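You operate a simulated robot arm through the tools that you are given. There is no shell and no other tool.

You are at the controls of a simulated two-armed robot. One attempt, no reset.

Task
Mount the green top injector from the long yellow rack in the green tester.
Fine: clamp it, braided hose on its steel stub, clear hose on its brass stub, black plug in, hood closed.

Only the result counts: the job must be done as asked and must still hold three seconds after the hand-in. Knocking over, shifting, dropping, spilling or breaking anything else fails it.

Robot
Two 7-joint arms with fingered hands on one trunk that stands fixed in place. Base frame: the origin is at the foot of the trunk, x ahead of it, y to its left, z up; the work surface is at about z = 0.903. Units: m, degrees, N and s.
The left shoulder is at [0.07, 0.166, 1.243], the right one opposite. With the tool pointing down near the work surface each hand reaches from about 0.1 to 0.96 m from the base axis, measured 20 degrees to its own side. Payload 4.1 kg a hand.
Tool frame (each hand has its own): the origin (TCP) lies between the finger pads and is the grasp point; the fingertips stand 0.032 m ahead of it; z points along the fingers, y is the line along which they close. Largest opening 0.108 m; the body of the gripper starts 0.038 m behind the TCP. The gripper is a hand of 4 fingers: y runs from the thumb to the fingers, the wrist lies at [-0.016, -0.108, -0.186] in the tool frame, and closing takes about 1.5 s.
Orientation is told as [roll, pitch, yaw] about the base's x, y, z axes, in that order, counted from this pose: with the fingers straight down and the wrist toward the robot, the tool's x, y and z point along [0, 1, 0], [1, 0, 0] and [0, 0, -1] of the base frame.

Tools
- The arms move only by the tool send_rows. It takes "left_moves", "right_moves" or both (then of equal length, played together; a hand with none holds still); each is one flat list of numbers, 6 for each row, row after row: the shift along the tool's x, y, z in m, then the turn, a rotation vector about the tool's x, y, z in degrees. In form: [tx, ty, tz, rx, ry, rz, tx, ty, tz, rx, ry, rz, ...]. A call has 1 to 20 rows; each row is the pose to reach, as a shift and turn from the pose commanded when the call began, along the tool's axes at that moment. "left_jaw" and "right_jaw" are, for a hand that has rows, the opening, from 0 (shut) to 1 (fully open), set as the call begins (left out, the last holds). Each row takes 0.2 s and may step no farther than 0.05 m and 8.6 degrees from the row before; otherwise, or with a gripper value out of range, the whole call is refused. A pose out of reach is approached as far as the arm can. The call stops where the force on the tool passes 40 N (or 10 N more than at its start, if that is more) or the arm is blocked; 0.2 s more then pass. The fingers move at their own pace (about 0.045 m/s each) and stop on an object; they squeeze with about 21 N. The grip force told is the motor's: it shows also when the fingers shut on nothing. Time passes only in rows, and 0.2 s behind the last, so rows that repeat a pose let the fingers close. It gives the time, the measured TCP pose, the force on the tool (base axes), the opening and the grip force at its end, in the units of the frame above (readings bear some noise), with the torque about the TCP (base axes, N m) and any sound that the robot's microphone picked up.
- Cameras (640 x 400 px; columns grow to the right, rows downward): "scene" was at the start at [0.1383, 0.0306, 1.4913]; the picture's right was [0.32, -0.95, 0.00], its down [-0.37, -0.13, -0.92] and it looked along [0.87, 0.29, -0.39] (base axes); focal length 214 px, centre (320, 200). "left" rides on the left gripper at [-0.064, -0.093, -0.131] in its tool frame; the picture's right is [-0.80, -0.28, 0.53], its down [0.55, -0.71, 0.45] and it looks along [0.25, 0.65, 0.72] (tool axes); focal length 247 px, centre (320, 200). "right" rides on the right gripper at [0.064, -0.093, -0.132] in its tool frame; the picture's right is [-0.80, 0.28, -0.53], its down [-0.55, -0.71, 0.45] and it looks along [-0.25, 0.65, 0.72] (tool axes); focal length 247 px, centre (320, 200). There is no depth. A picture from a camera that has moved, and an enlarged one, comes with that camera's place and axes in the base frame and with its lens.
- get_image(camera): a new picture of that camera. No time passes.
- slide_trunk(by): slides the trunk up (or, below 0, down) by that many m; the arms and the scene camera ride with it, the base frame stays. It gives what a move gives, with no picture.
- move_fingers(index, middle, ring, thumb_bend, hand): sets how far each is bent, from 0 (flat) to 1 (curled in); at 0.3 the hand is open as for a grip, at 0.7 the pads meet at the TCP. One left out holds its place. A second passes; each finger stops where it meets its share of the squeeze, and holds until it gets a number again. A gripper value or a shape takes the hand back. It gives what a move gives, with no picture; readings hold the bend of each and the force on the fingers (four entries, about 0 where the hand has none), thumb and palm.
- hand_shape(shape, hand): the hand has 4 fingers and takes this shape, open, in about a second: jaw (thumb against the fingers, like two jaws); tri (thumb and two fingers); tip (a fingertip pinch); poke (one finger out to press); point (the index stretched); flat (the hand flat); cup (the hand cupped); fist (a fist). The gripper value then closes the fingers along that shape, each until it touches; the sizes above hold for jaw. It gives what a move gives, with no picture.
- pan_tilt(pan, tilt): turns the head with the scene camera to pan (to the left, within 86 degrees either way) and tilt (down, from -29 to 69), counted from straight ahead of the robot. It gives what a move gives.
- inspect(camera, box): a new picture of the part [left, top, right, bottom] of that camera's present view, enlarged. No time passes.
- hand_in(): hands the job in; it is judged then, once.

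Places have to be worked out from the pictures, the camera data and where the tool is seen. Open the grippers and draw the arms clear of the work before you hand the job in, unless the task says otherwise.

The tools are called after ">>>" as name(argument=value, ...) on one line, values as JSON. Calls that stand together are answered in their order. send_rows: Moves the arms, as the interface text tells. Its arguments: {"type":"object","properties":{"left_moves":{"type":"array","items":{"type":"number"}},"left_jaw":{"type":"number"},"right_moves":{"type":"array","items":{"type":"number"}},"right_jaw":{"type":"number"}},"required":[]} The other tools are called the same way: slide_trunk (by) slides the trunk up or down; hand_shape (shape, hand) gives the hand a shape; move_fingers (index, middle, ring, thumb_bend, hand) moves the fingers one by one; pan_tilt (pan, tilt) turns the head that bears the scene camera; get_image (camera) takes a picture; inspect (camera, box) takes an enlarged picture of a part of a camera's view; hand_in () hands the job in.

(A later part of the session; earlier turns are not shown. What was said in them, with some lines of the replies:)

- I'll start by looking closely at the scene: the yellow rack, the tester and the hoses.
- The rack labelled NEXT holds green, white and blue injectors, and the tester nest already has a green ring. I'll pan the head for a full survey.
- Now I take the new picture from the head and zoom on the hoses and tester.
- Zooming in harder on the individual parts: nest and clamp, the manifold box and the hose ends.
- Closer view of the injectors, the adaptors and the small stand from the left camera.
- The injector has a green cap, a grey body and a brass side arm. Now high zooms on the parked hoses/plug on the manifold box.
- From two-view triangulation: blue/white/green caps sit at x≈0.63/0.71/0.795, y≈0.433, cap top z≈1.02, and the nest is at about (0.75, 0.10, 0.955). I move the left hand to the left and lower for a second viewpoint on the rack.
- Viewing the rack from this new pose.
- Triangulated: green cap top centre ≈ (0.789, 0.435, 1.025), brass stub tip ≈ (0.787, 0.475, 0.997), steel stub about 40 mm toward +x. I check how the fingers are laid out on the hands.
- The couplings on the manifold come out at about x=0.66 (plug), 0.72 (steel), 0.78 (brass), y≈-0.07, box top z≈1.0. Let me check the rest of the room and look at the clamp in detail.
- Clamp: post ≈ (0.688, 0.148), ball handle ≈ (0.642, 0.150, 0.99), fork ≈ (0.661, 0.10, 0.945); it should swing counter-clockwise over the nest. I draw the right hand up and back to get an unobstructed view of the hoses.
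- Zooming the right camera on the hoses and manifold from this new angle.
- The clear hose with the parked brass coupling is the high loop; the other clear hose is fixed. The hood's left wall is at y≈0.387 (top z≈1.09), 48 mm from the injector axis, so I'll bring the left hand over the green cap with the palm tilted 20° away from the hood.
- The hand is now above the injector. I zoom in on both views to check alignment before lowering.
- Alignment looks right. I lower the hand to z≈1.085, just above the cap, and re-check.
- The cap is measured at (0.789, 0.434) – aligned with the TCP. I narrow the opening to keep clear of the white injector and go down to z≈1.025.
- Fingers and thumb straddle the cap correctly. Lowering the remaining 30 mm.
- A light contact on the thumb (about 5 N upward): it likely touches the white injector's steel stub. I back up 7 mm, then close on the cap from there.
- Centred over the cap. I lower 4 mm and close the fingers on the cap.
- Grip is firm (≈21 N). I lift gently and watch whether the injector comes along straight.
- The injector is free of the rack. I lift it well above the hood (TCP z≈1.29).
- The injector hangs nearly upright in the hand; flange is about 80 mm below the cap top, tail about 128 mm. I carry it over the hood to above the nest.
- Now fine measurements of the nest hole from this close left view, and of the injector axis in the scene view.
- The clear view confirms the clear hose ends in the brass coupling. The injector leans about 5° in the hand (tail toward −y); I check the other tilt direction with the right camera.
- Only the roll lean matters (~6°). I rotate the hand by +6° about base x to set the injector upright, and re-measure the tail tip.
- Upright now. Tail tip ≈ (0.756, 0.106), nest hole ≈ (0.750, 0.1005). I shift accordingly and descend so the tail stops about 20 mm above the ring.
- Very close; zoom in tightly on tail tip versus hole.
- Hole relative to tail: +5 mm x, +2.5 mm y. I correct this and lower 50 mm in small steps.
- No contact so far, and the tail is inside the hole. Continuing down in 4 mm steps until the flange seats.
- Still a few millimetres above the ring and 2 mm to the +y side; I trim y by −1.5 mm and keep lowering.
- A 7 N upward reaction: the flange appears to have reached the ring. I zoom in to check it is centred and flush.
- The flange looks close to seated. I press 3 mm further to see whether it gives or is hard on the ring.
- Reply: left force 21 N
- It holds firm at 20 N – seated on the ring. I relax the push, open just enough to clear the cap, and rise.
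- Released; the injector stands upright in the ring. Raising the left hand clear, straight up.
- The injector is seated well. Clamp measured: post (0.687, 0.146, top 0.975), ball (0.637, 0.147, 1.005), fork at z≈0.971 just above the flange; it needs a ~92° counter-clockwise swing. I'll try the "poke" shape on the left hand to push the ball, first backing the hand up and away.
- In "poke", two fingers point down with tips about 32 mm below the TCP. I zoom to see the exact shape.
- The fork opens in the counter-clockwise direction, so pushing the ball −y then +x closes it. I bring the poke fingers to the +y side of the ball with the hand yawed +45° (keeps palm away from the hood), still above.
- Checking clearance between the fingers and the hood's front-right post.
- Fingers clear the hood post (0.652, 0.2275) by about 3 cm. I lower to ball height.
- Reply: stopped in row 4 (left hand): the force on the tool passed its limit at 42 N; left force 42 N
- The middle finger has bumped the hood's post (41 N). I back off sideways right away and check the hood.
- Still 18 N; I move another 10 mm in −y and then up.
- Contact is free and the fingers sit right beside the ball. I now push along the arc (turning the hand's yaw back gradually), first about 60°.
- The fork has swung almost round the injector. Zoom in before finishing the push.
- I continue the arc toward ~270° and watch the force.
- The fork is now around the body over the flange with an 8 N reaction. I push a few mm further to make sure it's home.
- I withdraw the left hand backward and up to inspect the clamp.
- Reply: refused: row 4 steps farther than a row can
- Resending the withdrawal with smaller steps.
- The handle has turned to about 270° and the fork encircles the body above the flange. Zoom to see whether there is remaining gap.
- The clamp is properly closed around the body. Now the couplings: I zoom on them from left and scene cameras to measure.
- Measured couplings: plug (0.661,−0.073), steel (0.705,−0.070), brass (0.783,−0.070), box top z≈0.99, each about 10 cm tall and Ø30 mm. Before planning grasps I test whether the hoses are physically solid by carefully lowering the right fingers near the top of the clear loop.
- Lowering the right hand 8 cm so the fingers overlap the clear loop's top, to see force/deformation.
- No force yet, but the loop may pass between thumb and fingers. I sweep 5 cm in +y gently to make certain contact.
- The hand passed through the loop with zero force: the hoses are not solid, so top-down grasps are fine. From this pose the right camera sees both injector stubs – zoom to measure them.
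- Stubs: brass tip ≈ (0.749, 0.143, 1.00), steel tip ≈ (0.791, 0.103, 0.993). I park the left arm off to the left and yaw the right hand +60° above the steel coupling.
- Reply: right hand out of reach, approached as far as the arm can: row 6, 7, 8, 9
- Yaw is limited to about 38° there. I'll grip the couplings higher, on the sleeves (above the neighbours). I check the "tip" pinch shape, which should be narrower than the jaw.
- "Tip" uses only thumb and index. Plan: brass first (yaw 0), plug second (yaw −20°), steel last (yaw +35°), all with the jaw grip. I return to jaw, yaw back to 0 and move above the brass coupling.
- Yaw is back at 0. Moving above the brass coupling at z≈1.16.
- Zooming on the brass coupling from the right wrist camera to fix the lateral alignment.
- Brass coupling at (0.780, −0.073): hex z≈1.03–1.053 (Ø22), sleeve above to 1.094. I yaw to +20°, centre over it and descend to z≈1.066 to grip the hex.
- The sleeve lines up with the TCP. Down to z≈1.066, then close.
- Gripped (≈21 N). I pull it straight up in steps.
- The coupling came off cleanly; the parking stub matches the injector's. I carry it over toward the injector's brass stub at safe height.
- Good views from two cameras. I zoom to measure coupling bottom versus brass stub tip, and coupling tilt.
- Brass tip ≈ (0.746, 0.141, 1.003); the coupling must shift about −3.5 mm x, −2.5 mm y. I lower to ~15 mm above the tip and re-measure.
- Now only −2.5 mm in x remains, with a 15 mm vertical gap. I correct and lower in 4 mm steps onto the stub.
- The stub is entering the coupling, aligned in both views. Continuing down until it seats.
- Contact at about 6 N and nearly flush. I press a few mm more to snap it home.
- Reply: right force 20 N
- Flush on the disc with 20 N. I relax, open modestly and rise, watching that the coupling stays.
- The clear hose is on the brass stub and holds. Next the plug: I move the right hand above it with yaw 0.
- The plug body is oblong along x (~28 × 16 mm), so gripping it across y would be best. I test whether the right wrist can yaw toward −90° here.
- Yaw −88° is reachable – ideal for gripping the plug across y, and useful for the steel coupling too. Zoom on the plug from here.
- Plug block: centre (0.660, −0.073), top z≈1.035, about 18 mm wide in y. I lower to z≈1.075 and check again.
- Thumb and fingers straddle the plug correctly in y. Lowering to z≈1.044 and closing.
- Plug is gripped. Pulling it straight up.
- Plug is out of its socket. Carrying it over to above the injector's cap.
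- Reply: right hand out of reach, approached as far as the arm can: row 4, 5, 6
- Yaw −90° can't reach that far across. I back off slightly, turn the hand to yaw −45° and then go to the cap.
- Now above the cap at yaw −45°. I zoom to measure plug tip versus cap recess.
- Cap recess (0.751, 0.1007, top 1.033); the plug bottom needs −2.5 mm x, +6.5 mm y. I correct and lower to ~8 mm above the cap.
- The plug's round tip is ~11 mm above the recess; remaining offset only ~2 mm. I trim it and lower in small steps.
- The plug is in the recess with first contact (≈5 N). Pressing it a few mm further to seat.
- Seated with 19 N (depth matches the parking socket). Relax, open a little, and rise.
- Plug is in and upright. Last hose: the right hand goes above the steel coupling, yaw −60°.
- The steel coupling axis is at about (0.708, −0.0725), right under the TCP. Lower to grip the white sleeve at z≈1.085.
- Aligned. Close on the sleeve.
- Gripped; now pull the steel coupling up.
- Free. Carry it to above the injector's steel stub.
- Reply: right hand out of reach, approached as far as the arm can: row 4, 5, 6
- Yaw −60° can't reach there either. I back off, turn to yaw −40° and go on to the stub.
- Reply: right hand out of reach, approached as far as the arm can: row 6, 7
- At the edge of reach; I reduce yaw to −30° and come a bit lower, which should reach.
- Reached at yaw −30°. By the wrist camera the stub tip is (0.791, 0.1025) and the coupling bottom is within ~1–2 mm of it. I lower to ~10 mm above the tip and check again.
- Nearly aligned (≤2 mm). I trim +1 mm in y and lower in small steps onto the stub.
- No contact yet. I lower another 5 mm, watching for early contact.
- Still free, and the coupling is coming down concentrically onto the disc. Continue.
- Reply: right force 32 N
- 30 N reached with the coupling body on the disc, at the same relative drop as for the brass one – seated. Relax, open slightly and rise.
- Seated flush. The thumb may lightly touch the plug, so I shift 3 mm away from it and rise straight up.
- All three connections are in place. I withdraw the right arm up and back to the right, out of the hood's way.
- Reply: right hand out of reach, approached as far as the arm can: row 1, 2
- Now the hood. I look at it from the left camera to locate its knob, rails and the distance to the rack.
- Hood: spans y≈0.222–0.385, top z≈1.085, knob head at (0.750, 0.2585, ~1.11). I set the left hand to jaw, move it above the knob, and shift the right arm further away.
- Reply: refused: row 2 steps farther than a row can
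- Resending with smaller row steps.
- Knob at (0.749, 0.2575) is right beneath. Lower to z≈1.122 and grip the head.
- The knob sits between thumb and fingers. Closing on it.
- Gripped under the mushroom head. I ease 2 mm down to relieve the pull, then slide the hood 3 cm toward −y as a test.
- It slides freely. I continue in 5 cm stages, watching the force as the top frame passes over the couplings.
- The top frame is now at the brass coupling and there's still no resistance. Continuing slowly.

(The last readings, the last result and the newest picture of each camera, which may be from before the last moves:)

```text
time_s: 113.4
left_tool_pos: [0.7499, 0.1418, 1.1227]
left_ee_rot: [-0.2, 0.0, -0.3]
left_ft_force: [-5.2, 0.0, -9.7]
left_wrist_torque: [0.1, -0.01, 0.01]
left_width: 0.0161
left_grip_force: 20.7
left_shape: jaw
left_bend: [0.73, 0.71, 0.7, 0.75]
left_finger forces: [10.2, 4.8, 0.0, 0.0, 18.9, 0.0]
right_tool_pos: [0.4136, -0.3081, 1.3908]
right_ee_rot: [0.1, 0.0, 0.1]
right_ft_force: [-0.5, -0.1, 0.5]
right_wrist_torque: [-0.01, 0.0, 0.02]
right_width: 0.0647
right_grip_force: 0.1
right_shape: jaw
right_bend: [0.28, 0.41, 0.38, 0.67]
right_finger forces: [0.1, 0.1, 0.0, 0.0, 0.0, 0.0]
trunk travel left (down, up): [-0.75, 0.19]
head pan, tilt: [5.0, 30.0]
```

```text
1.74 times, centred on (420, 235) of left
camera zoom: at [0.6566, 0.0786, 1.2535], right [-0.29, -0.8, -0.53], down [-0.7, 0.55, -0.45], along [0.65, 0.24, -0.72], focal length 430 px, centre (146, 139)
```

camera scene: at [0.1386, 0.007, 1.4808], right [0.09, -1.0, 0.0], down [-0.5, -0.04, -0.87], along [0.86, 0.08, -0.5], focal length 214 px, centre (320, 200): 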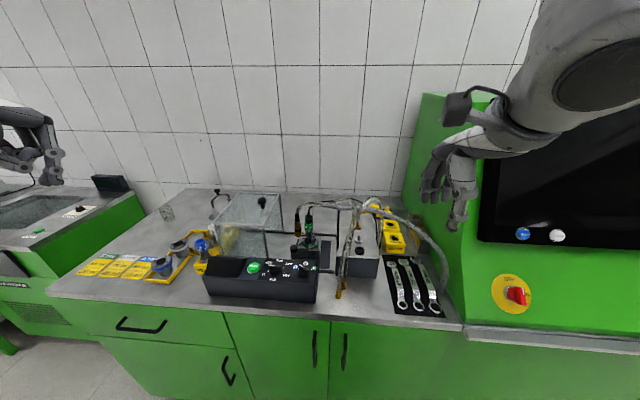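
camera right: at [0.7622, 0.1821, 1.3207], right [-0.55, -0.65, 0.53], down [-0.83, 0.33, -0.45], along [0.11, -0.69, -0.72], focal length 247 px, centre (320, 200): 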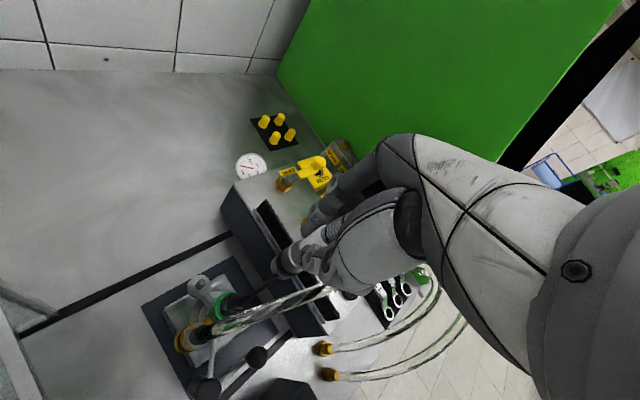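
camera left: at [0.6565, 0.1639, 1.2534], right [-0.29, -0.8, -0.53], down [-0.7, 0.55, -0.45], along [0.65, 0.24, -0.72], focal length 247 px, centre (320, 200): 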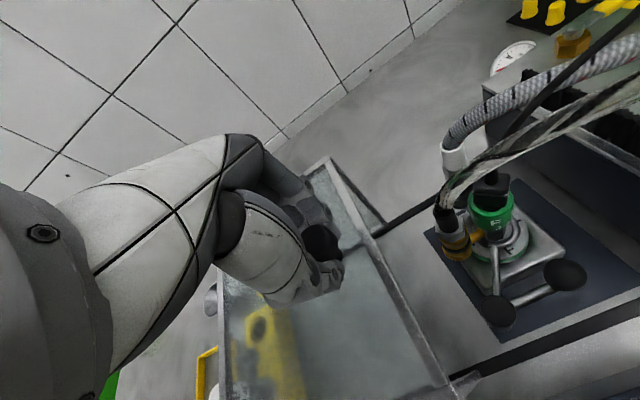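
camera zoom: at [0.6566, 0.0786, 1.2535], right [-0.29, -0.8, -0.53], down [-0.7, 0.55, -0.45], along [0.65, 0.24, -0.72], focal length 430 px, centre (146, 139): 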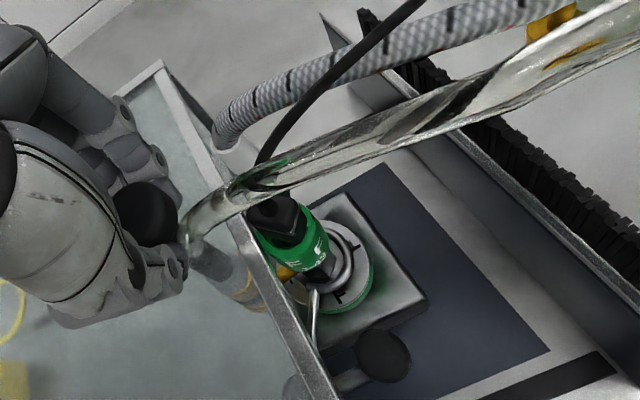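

The brass coupling is now under the hood with no force. Continuing past the plug and steel coupling.

>>> send_rows(left_moves=[-0.005, 0, 0, 0, 0, 0, -0.01, 0, 0, 0, 0, 0, -0.015, 0, 0, 0, 0, 0, -0.02, 0, 0, 0, 0, 0, -0.025, 0, 0, 0, 0, 0, -0.03, 0, 0, 0, 0, 0, -0.035, 0, 0, 0, 0, 0, -0.035, 0, 0, 0, 0, 0])

>>> inspect(camera="scene", box=[240, 170, 360, 260])

>>> inspect(camera="left", box=[300, 120, 540, 350])

```text
time_s: 115.2
left_tool_pos: [0.7498, 0.1056, 1.1228]
left_ee_rot: [-0.1, 0.0, -0.4]
left_ft_force: [-5.2, -0.1, -11.5]
left_wrist_torque: [0.07, -0.03, -0.01]
left_width: 0.0162
left_grip_force: 21.2
left_shape: jaw
left_bend: [0.73, 0.71, 0.7, 0.75]
left_finger forces: [11.1, 4.7, 0.0, 0.1, 19.1, 0.1]
right_tool_pos: [0.4124, -0.3083, 1.3902]
right_ee_rot: [0.1, 0.1, 0.1]
right_ft_force: [0.0, 0.3, 0.1]
right_wrist_torque: [0.02, -0.01, 0.01]
right_width: 0.0647
right_grip_force: 0.1
right_shape: jaw
right_bend: [0.28, 0.41, 0.38, 0.67]
right_finger forces: [0.0, 0.0, 0.0, 0.0, 0.0, 0.0]
trunk travel left (down, up): [-0.75, 0.19]
head pan, tilt: [5.0, 30.0]
```

```text
4.44 times, centred on (300, 215) of scene
camera zoom: at [0.1415, 0.0092, 1.4804], right [0.09, -1.0, 0.0], down [-0.5, -0.04, -0.87], along [0.86, 0.07, -0.5], focal length 953 px, centre (409, 133)
```

zoom: 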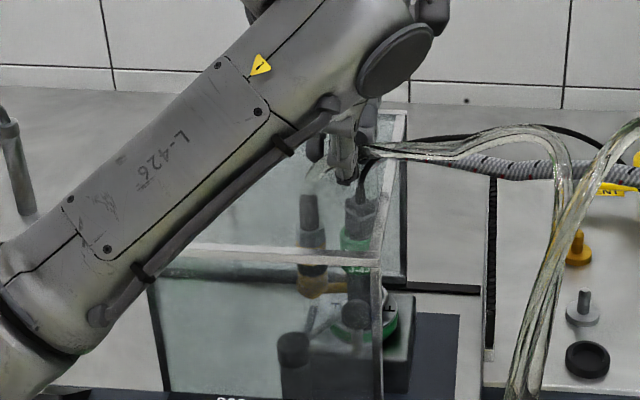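

```text
1.74 times, centred on (420, 235) of left
camera zoom: at [0.6563, 0.0436, 1.2536], right [-0.29, -0.8, -0.53], down [-0.7, 0.55, -0.45], along [0.65, 0.24, -0.72], focal length 430 px, centre (146, 139)
```

zoom: 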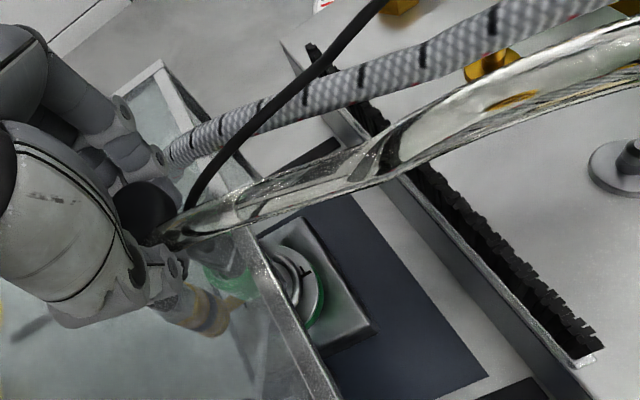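

The plug and steel coupling are inside too. I continue with the last ~7 cm toward the manifold box, watching for the end stop.

>>> send_rows(left_moves=[-0.006, 0, 0, 0, 0, 0, -0.012, 0, 0, 0, 0, 0, -0.018, 0, 0, 0, 0, 0, -0.024, 0, 0, 0, 0, 0, -0.03, 0, 0, 0, 0, 0, -0.036, 0, 0, 0, 0, 0, -0.042, 0, 0, 0, 0, 0, -0.045, 0, 0, 0, 0, 0, -0.045, 0, 0, 0, 0, 0])

>>> inspect(camera="scene", box=[260, 170, 380, 260])

>>> inspect(camera="left", box=[300, 120, 540, 350])

```text
time_s: 117.2
left_tool_pos: [0.7494, 0.0608, 1.1222]
left_ee_rot: [-0.2, 0.0, -0.4]
left_ft_force: [-5.1, -0.2, -15.8]
left_wrist_torque: [0.08, 0.0, 0.0]
left_width: 0.0157
left_grip_force: 21.1
left_shape: jaw
left_bend: [0.72, 0.71, 0.7, 0.75]
left_finger forces: [11.7, 5.0, 0.0, 0.1, 19.7, 0.1]
right_tool_pos: [0.4147, -0.3085, 1.3898]
right_ee_rot: [0.1, 0.1, 0.1]
right_ft_force: [-0.2, -1.2, -0.2]
right_wrist_torque: [-0.01, -0.04, 0.01]
right_width: 0.0646
right_grip_force: 0.0
right_shape: jaw
right_bend: [0.28, 0.41, 0.38, 0.67]
right_finger forces: [0.1, 0.1, 0.1, 0.0, 0.0, 0.0]
trunk travel left (down, up): [-0.75, 0.19]
head pan, tilt: [5.0, 30.0]
```

```text
4.44 times, centred on (320, 215) of scene
camera zoom: at [0.1422, 0.0091, 1.4803], right [0.09, -1.0, 0.0], down [-0.5, -0.04, -0.87], along [0.86, 0.07, -0.5], focal length 953 px, centre (320, 133)
```

zoom: 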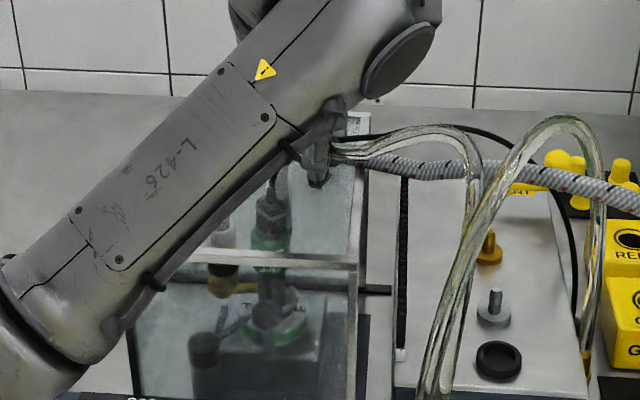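

```text
1.74 times, centred on (420, 235) of left
camera zoom: at [0.6563, -0.0018, 1.2539], right [-0.29, -0.8, -0.53], down [-0.7, 0.55, -0.45], along [0.65, 0.24, -0.72], focal length 430 px, centre (146, 139)
```

zoom: 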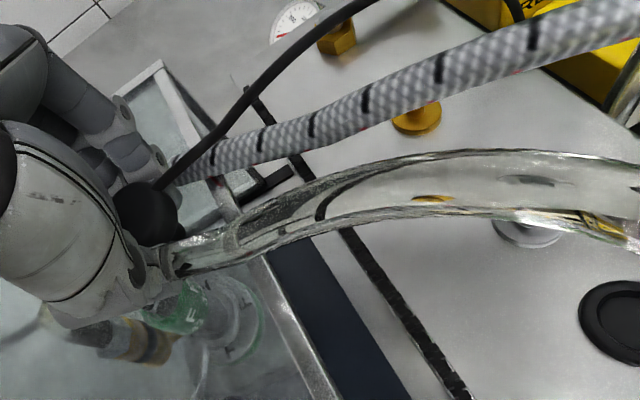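

About 2.5 cm left. The fingers pull up on the knob a little (16 N), so I ease the hand 3 mm down while closing the rest.

>>> send_rows(left_moves=[-0.003, 0, 0.003, 0, 0, 0, -0.008, 0, 0.003, 0, 0, 0, -0.013, 0, 0.003, 0, 0, 0, -0.018, 0, 0.003, 0, 0, 0, -0.022, 0, 0.003, 0, 0, 0, -0.026, 0, 0.003, 0, 0, 0, -0.026, 0, 0.003, 0, 0, 0])

>>> inspect(camera="scene", box=[280, 170, 380, 260])

>>> inspect(camera="left", box=[300, 120, 540, 350])

```text
time_s: 118.8
left_tool_pos: [0.7491, 0.0384, 1.1208]
left_ee_rot: [-0.3, -0.2, -0.3]
left_ft_force: [-1.1, 11.4, 0.9]
left_wrist_torque: [0.38, -0.1, 0.03]
left_width: 0.017
left_grip_force: 20.9
left_shape: jaw
left_bend: [0.73, 0.71, 0.7, 0.76]
left_finger forces: [8.8, 12.3, 0.0, 0.0, 16.3, 0.0]
right_tool_pos: [0.4124, -0.3054, 1.3915]
right_ee_rot: [0.0, 0.0, 0.2]
right_ft_force: [0.6, -0.1, 1.0]
right_wrist_torque: [0.01, -0.01, 0.02]
right_width: 0.0645
right_grip_force: 0.1
right_shape: jaw
right_bend: [0.28, 0.41, 0.38, 0.67]
right_finger forces: [0.0, 0.1, 0.0, 0.0, 0.0, 0.1]
trunk travel left (down, up): [-0.75, 0.19]
head pan, tilt: [5.0, 30.0]
```

```text
4.44 times, centred on (330, 215) of scene
camera zoom: at [0.1401, 0.0112, 1.4806], right [0.09, -1.0, 0.0], down [-0.5, -0.05, -0.87], along [0.86, 0.08, -0.5], focal length 953 px, centre (276, 133)
```

zoom: 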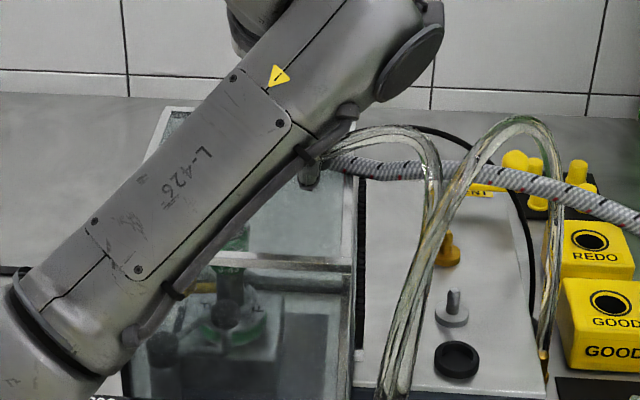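

```text
1.74 times, centred on (420, 235) of left
camera zoom: at [0.6558, -0.0256, 1.2523], right [-0.29, -0.8, -0.53], down [-0.7, 0.55, -0.45], along [0.65, 0.24, -0.72], focal length 430 px, centre (146, 139)
```

zoom: 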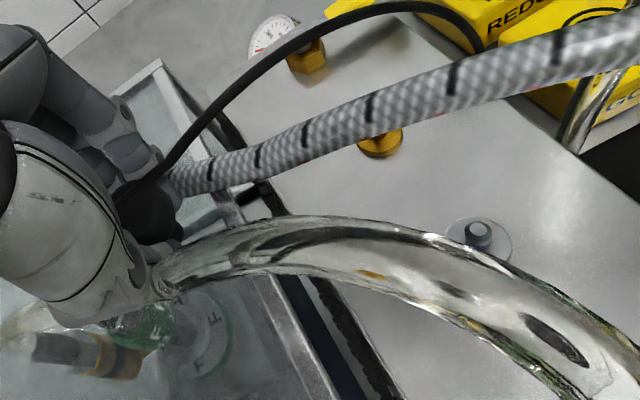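

An 11 N stop at the expected closing position. I check from the right camera whether it's the end stop rather than something caught.

>>> get_image(camera="right")

>>> inspect(camera="right", box=[0, 0, 200, 160])

>>> inspect(camera="scene", box=[300, 200, 370, 270])

```text
taken
camera right: at [0.3196, -0.2405, 1.5219], right [0.29, -0.8, 0.53], down [-0.7, -0.55, -0.45], along [0.65, -0.25, -0.72], focal length 247 px, centre (320, 200)
```

right: 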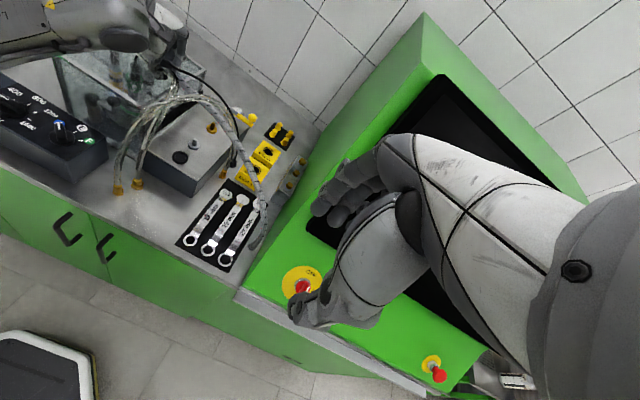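

```text
2.50 times, centred on (100, 80) of right
camera zoom: at [0.3196, -0.2405, 1.5219], right [0.29, -0.8, 0.53], down [-0.7, -0.55, -0.45], along [0.65, -0.25, -0.72], focal length 617 px, centre (870, 500)
```

zoom: 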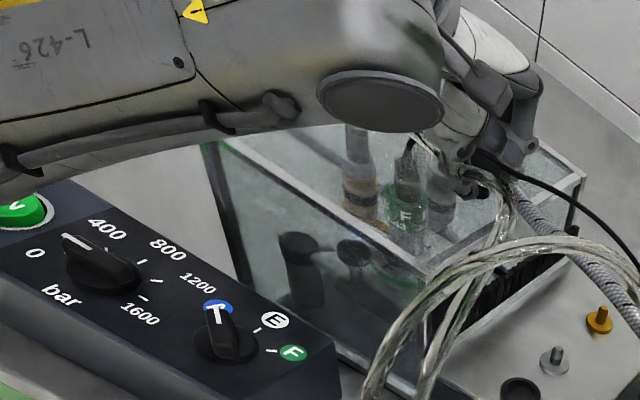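

```text
5.71 times, centred on (335, 235) of scene
camera zoom: at [0.1401, 0.0112, 1.4806], right [0.09, -1.0, 0.0], down [-0.5, -0.05, -0.87], along [0.86, 0.08, -0.5], focal length 1226 px, centre (234, 0)
```

zoom: 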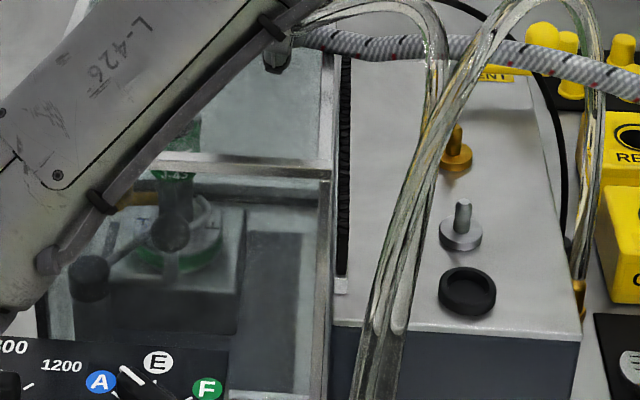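

The hood's right edge is against the box and the couplings are well inside. I push gently a few mm more to make sure it's fully home.

>>> send_rows(left_moves=[-0.002, 0, 0, 0, 0, 0, -0.004, 0, 0, 0, 0, 0, -0.005, 0, 0, 0, 0, 0, -0.005, 0, 0, 0, 0, 0])

>>> inspect(camera="scene", box=[300, 200, 370, 270])

```text
time_s: 119.8
left_tool_pos: [0.7497, 0.0324, 1.119]
left_ee_rot: [-0.4, 0.1, -0.5]
left_ft_force: [-3.5, 16.2, -7.4]
left_wrist_torque: [0.32, -0.13, -0.07]
left_width: 0.0162
left_grip_force: 21.5
left_shape: jaw
left_bend: [0.73, 0.66, 0.7, 0.77]
left_finger forces: [6.0, 11.2, 0.0, 0.0, 15.4, 0.0]
right_tool_pos: [0.4135, -0.3036, 1.3913]
right_ee_rot: [0.0, 0.1, 0.1]
right_ft_force: [0.4, -0.4, -0.4]
right_wrist_torque: [-0.02, 0.01, -0.02]
right_width: 0.0646
right_grip_force: 0.0
right_shape: jaw
right_bend: [0.28, 0.41, 0.38, 0.67]
right_finger forces: [0.0, 0.1, 0.0, 0.0, 0.0, 0.1]
trunk travel left (down, up): [-0.75, 0.19]
head pan, tilt: [5.0, 30.0]
```

```text
5.71 times, centred on (335, 235) of scene
camera zoom: at [0.1411, 0.0128, 1.4803], right [0.09, -1.0, 0.0], down [-0.5, -0.05, -0.87], along [0.86, 0.07, -0.5], focal length 1226 px, centre (234, 0)
```

zoom: 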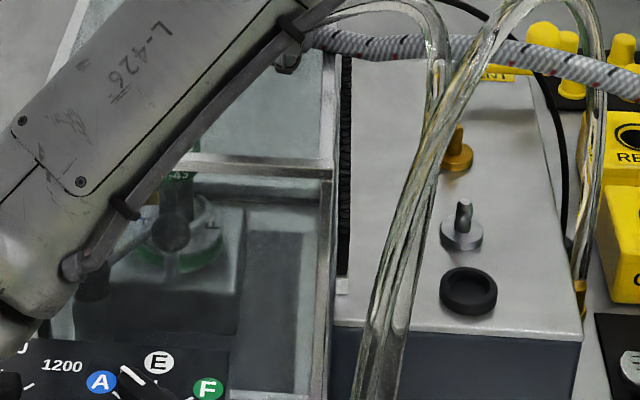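

The hood stays put (the fingers slipped a little instead): it is at its end stop. I open the fingers and rise straight up.

>>> send_rows(left_moves=[0.003, 0, 0, 0, 0, 0, 0.004, 0, 0, 0, 0, 0, 0.004, 0, 0, 0, 0, 0, 0.004, 0, 0, 0, 0, 0, 0.004, 0, 0, 0, 0, 0, 0.004, 0, 0, 0, 0, 0], left_jaw=0.65)

>>> send_rows(left_moves=[0, 0, -0.02, 0, 0, 0, 0, 0, -0.05, 0, 0, 0, 0, 0, -0.09, 0, 0, 0, 0, 0, -0.13, 0, 0, 0])

>>> get_image(camera="scene")

>>> inspect(camera="left", box=[260, 120, 540, 380])

```text
time_s: 121.2
left_tool_pos: [0.7486, 0.0336, 1.1209]
left_ee_rot: [-0.2, -0.2, -0.4]
left_ft_force: [-0.2, -0.9, -0.5]
left_wrist_torque: [0.0, -0.03, 0.0]
left_width: 0.0701
left_grip_force: 0.1
left_shape: jaw
left_bend: [0.27, 0.39, 0.37, 0.64]
left_finger forces: [0.0, 0.1, 0.0, 0.1, 0.0, 0.0]
right_tool_pos: [0.4136, -0.3078, 1.3913]
right_ee_rot: [-0.1, 0.0, 0.2]
right_ft_force: [1.1, 0.6, -0.2]
right_wrist_torque: [-0.01, 0.0, 0.0]
right_width: 0.0645
right_grip_force: 0.1
right_shape: jaw
right_bend: [0.28, 0.41, 0.38, 0.67]
right_finger forces: [0.0, 0.1, 0.0, 0.1, 0.0, 0.0]
trunk travel left (down, up): [-0.75, 0.19]
head pan, tilt: [5.0, 30.0]
```

```text
time_s: 122.2
left_tool_pos: [0.7457, 0.035, 1.2511]
left_ee_rot: [-0.3, -0.2, -0.4]
left_ft_force: [-0.1, -0.3, 0.0]
left_wrist_torque: [0.06, -0.01, 0.01]
left_width: 0.07
left_grip_force: 0.1
left_shape: jaw
left_bend: [0.27, 0.39, 0.37, 0.64]
left_finger forces: [0.0, 0.0, 0.0, 0.1, 0.1, 0.1]
right_tool_pos: [0.4131, -0.3087, 1.3911]
right_ee_rot: [-0.1, 0.1, 0.0]
right_ft_force: [-0.3, -0.1, 0.3]
right_wrist_torque: [0.04, -0.04, 0.01]
right_width: 0.0646
right_grip_force: 0.0
right_shape: jaw
right_bend: [0.28, 0.41, 0.38, 0.67]
right_finger forces: [0.0, 0.0, 0.0, 0.1, 0.0, 0.1]
trunk travel left (down, up): [-0.75, 0.19]
head pan, tilt: [5.0, 30.0]
```

```text
taken
camera scene: at [0.1398, 0.0082, 1.4805], right [0.09, -1.0, 0.0], down [-0.5, -0.04, -0.87], along [0.86, 0.08, -0.5], focal length 214 px, centre (320, 200)
```

scene: 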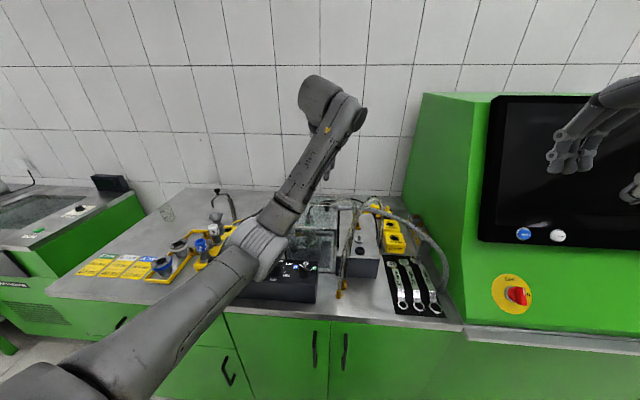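

```text
1.54 times, centred on (400, 250) of left
camera zoom: at [0.6528, -0.029, 1.3825], right [-0.29, -0.8, -0.53], down [-0.7, 0.55, -0.45], along [0.65, 0.24, -0.72], focal length 380 px, centre (197, 123)
```

zoom: 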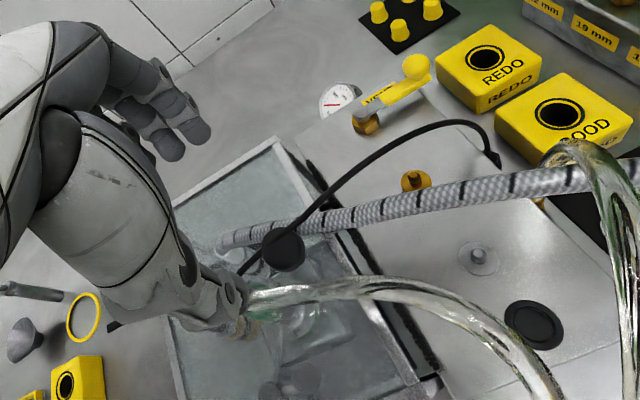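

Now I withdraw the left arm up and away to the left.

>>> send_rows(left_moves=[0.0, 0, -0.04, 0, 0, 0, 0.02, -0.02, -0.07, 0, 0, 0, 0.05, -0.05, -0.09, 0, 0, 0, 0.08, -0.08, -0.11, 0, 0, 0, 0.11, -0.11, -0.12, 0, 0, 0, 0.14, -0.14, -0.13, 0, 0, 0, 0.17, -0.17, -0.13, 0, 0, 0, 0.2, -0.2, -0.13, 0, 0, 0, 0.23, -0.23, -0.13, 0, 0, 0, 0.26, -0.26, -0.13, 0, 0, 0, 0.29, -0.29, -0.13, 0, 0, 0, 0.32, -0.31, -0.13, 0, 0, 0, 0.36, -0.32, -0.13, 0, 0, 0, 0.4, -0.32, -0.13, 0, 0, 0], left_jaw=1.0)

>>> inspect(camera="scene", box=[250, 180, 380, 280])

>>> inspect(camera="right", box=[0, 0, 220, 170])

>>> inspect(camera="left", box=[340, 0, 640, 240])

```text
time_s: 125.2
left_tool_pos: [0.4329, 0.4402, 1.3748]
left_ee_rot: [-0.2, 0.0, -0.4]
left_ft_force: [-0.2, 0.3, 0.8]
left_wrist_torque: [-0.06, 0.03, -0.02]
left_width: 0.1076
left_grip_force: 0.0
left_shape: jaw
left_bend: [0.3, 0.3, 0.3, 0.3]
left_finger forces: [0.1, 0.0, 0.0, 0.1, 0.0, 0.0]
right_tool_pos: [0.4151, -0.3051, 1.3915]
right_ee_rot: [0.0, 0.1, 0.2]
right_ft_force: [0.2, 0.1, 0.0]
right_wrist_torque: [-0.03, 0.0, 0.01]
right_width: 0.0643
right_grip_force: 0.0
right_shape: jaw
right_bend: [0.28, 0.41, 0.38, 0.67]
right_finger forces: [0.0, 0.0, 0.1, 0.0, 0.1, 0.0]
trunk travel left (down, up): [-0.75, 0.19]
head pan, tilt: [5.0, 30.0]
```

```text
4.00 times, centred on (315, 230) of scene
camera zoom: at [0.1429, 0.0117, 1.4803], right [0.09, -1.0, 0.0], down [-0.5, -0.05, -0.87], along [0.86, 0.07, -0.5], focal length 858 px, centre (340, 80)
```

zoom: 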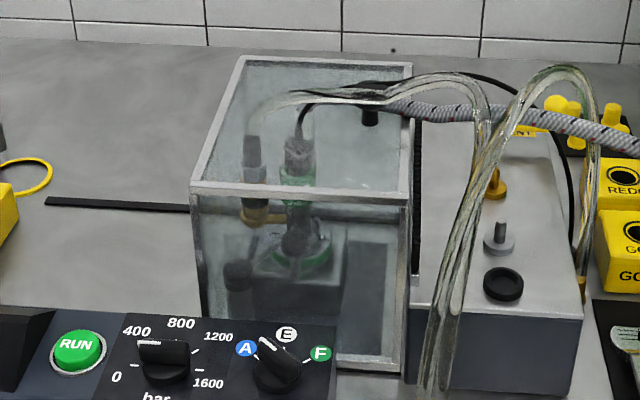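

```text
2.35 times, centred on (110, 85) of right
camera zoom: at [0.3224, -0.2401, 1.5214], right [0.29, -0.8, 0.53], down [-0.7, -0.55, -0.45], along [0.65, -0.25, -0.72], focal length 581 px, centre (814, 471)
```

zoom: 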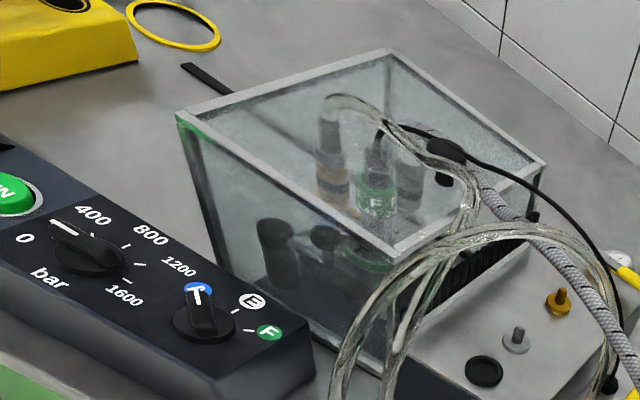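

```text
1.67 times, centred on (490, 120) of left
camera zoom: at [0.3397, 0.3781, 1.5071], right [-0.29, -0.8, -0.53], down [-0.7, 0.55, -0.45], along [0.65, 0.24, -0.72], focal length 412 px, centre (37, 333)
```

zoom: 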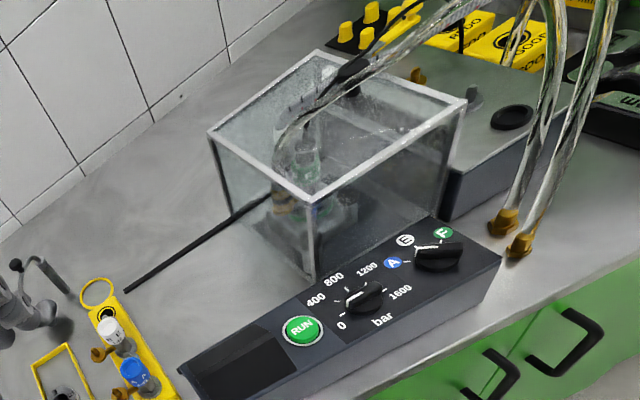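

The hood is closed over the injector. I zoom in through the glass to verify clamp, couplings and plug, and the hood's gap to the box.

>>> inspect(camera="scene", box=[290, 190, 360, 260])

>>> inspect(camera="right", box=[70, 20, 190, 120])

>>> inspect(camera="left", box=[430, 20, 560, 130])

>>> inspect(camera="left", box=[340, 120, 420, 240])

```text
5.71 times, centred on (325, 225) of scene
camera zoom: at [0.1429, 0.0117, 1.4803], right [0.09, -1.0, 0.0], down [-0.5, -0.05, -0.87], along [0.86, 0.07, -0.5], focal length 1226 px, centre (291, 57)
```

zoom: 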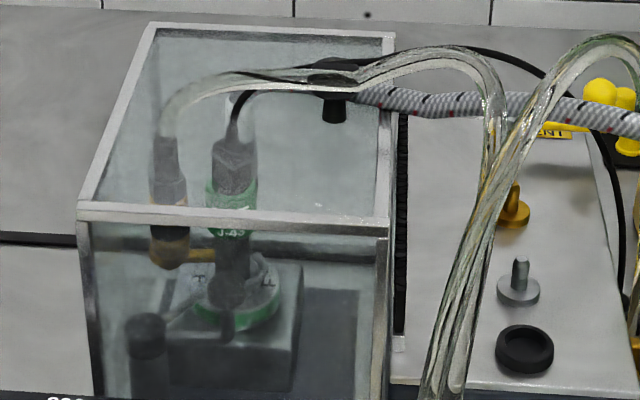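

```text
4.00 times, centred on (130, 70) of right
camera zoom: at [0.3224, -0.2401, 1.5214], right [0.29, -0.8, 0.53], down [-0.7, -0.55, -0.45], along [0.65, -0.25, -0.72], focal length 988 px, centre (1080, 720)
```

zoom: 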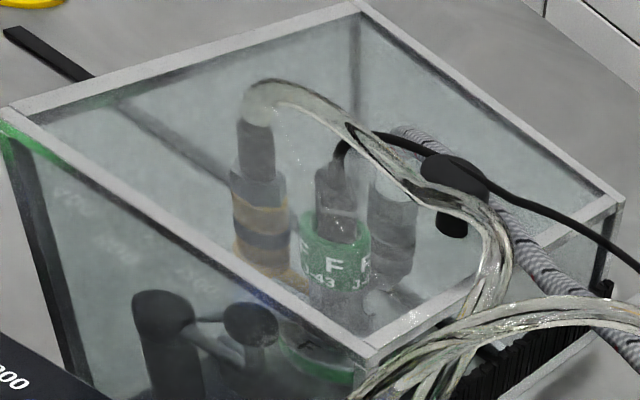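

```text
3.64 times, centred on (495, 75) of left
camera zoom: at [0.3397, 0.3781, 1.5071], right [-0.29, -0.8, -0.53], down [-0.7, 0.55, -0.45], along [0.65, 0.24, -0.72], focal length 898 px, centre (-316, 654)
```

zoom: 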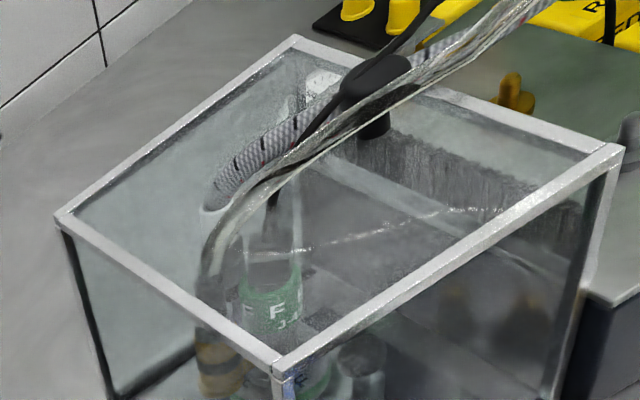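

```text
3.33 times, centred on (380, 180) of left
camera zoom: at [0.3397, 0.3781, 1.5071], right [-0.29, -0.8, -0.53], down [-0.7, 0.55, -0.45], along [0.65, 0.24, -0.72], focal length 823 px, centre (120, 267)
```

zoom: 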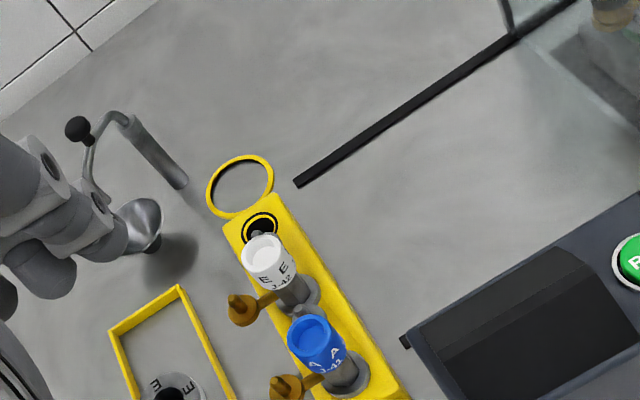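

Couplings, plug and clamp all look right. I take a last close look at the gap between the hood's right post and the box to be sure the hood is at its stop.

>>> inspect(camera="scene", box=[322, 205, 352, 265])

>>> inspect(camera="left", box=[510, 40, 570, 140])

>>> inspect(camera="right", box=[110, 60, 180, 160])

```text
6.67 times, centred on (337, 235) of scene
camera zoom: at [0.1429, 0.0117, 1.4803], right [0.09, -1.0, 0.0], down [-0.5, -0.05, -0.87], along [0.86, 0.07, -0.5], focal length 1430 px, centre (207, -33)
```

zoom: 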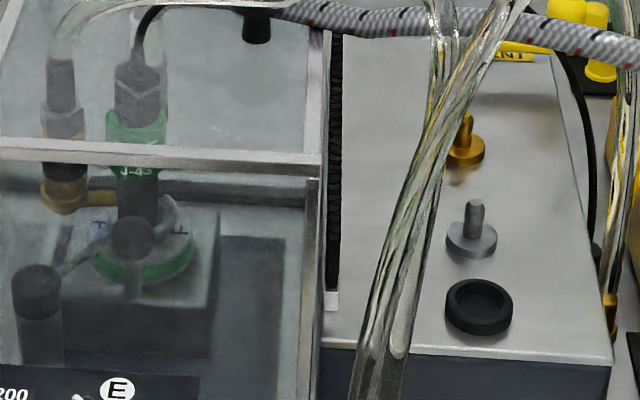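

```text
4.00 times, centred on (540, 90) of left
camera zoom: at [0.3397, 0.3781, 1.5071], right [-0.29, -0.8, -0.53], down [-0.7, 0.55, -0.45], along [0.65, 0.24, -0.72], focal length 988 px, centre (-560, 640)
```

zoom: 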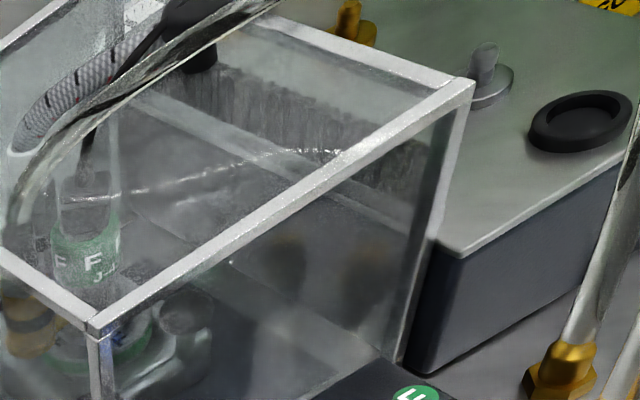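

```text
4.00 times, centred on (145, 110) of right
camera zoom: at [0.3224, -0.2401, 1.5214], right [0.29, -0.8, 0.53], down [-0.7, -0.55, -0.45], along [0.65, -0.25, -0.72], focal length 988 px, centre (1020, 560)
```

zoom: 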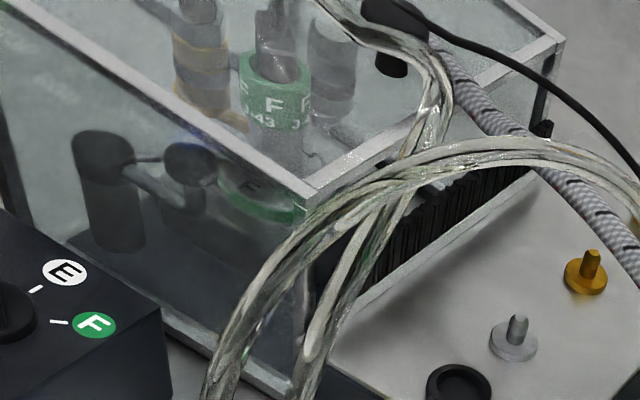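

Hood is tight against the box at its stop, and all connections hold. I open the right gripper fully with a small upward move, then hand in.

>>> send_rows(right_moves=[0, 0, -0.01, 0, 0, 0, 0, 0, -0.02, 0, 0, 0, 0, 0, -0.02, 0, 0, 0, 0, 0, -0.02, 0, 0, 0, 0, 0, -0.02, 0, 0, 0, 0, 0, -0.02, 0, 0, 0], right_jaw=1.0)

>>> get_image(camera="scene")

```text
time_s: 126.6
left_tool_pos: [0.4311, 0.4374, 1.3784]
left_ee_rot: [-0.2, 0.0, -0.4]
left_ft_force: [0.0, -0.1, -0.1]
left_wrist_torque: [-0.01, -0.01, 0.0]
left_width: 0.1079
left_grip_force: 0.1
left_shape: jaw
left_bend: [0.3, 0.3, 0.3, 0.3]
left_finger forces: [0.1, 0.0, 0.0, 0.1, 0.0, 0.0]
right_tool_pos: [0.4139, -0.3082, 1.4106]
right_ee_rot: [-0.1, 0.0, 0.1]
right_ft_force: [-0.6, -0.9, 0.6]
right_wrist_torque: [0.0, -0.02, 0.02]
right_width: 0.1079
right_grip_force: 0.0
right_shape: jaw
right_bend: [0.3, 0.3, 0.3, 0.3]
right_finger forces: [0.0, 0.0, 0.0, 0.0, 0.1, 0.0]
trunk travel left (down, up): [-0.75, 0.19]
head pan, tilt: [5.0, 30.0]
```

```text
taken
camera scene: at [0.1402, 0.0086, 1.4806], right [0.09, -1.0, 0.0], down [-0.5, -0.04, -0.87], along [0.86, 0.08, -0.5], focal length 214 px, centre (320, 200)
```

scene: 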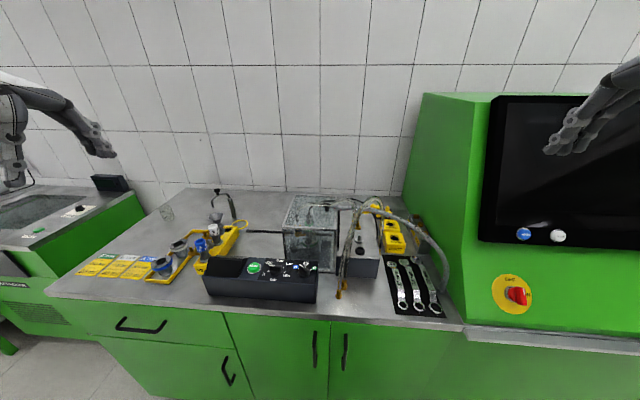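

Both arms are clear with open grippers. The injector is mounted and clamped, both hoses and the plug are on, the hood is closed, and nothing else looks disturbed. Handing in.

>>> hand_in()

```text
The job is handed in.
```

I mounted the green-top injector in the tester and handed the job in. I don't have the judge's result.

- **Injector:** it sits upright on the nest's green F ring and didn't shift under about 20 N of downward push.
- **Clamp:** I swung the fork in over the flange, and it closed fully around the body.
- **Hoses and plug:** the clear hose is on the brass stub, the braided hose is on the steel stub, and the black plug is in the cap. I pressed each one home with 19–30 N, and each stayed put when I let go.
- **Hood:** it is closed, with its right edge about 3 mm from the box. It wouldn't move further at 16 N, so I took that as its stop.

**Contacts along the way:**
- While I was lining up to push the clamp, a finger pushed against the hood's post with about 40 N. The hood still measured in the same place within a few millimetres and slid freely afterwards.
- The left thumb also brushed the white injector's stub at about 5 N when I picked up the green one. The white injector still looked upright in the last pictures.

Both arms were clear with grippers open at the hand-in.
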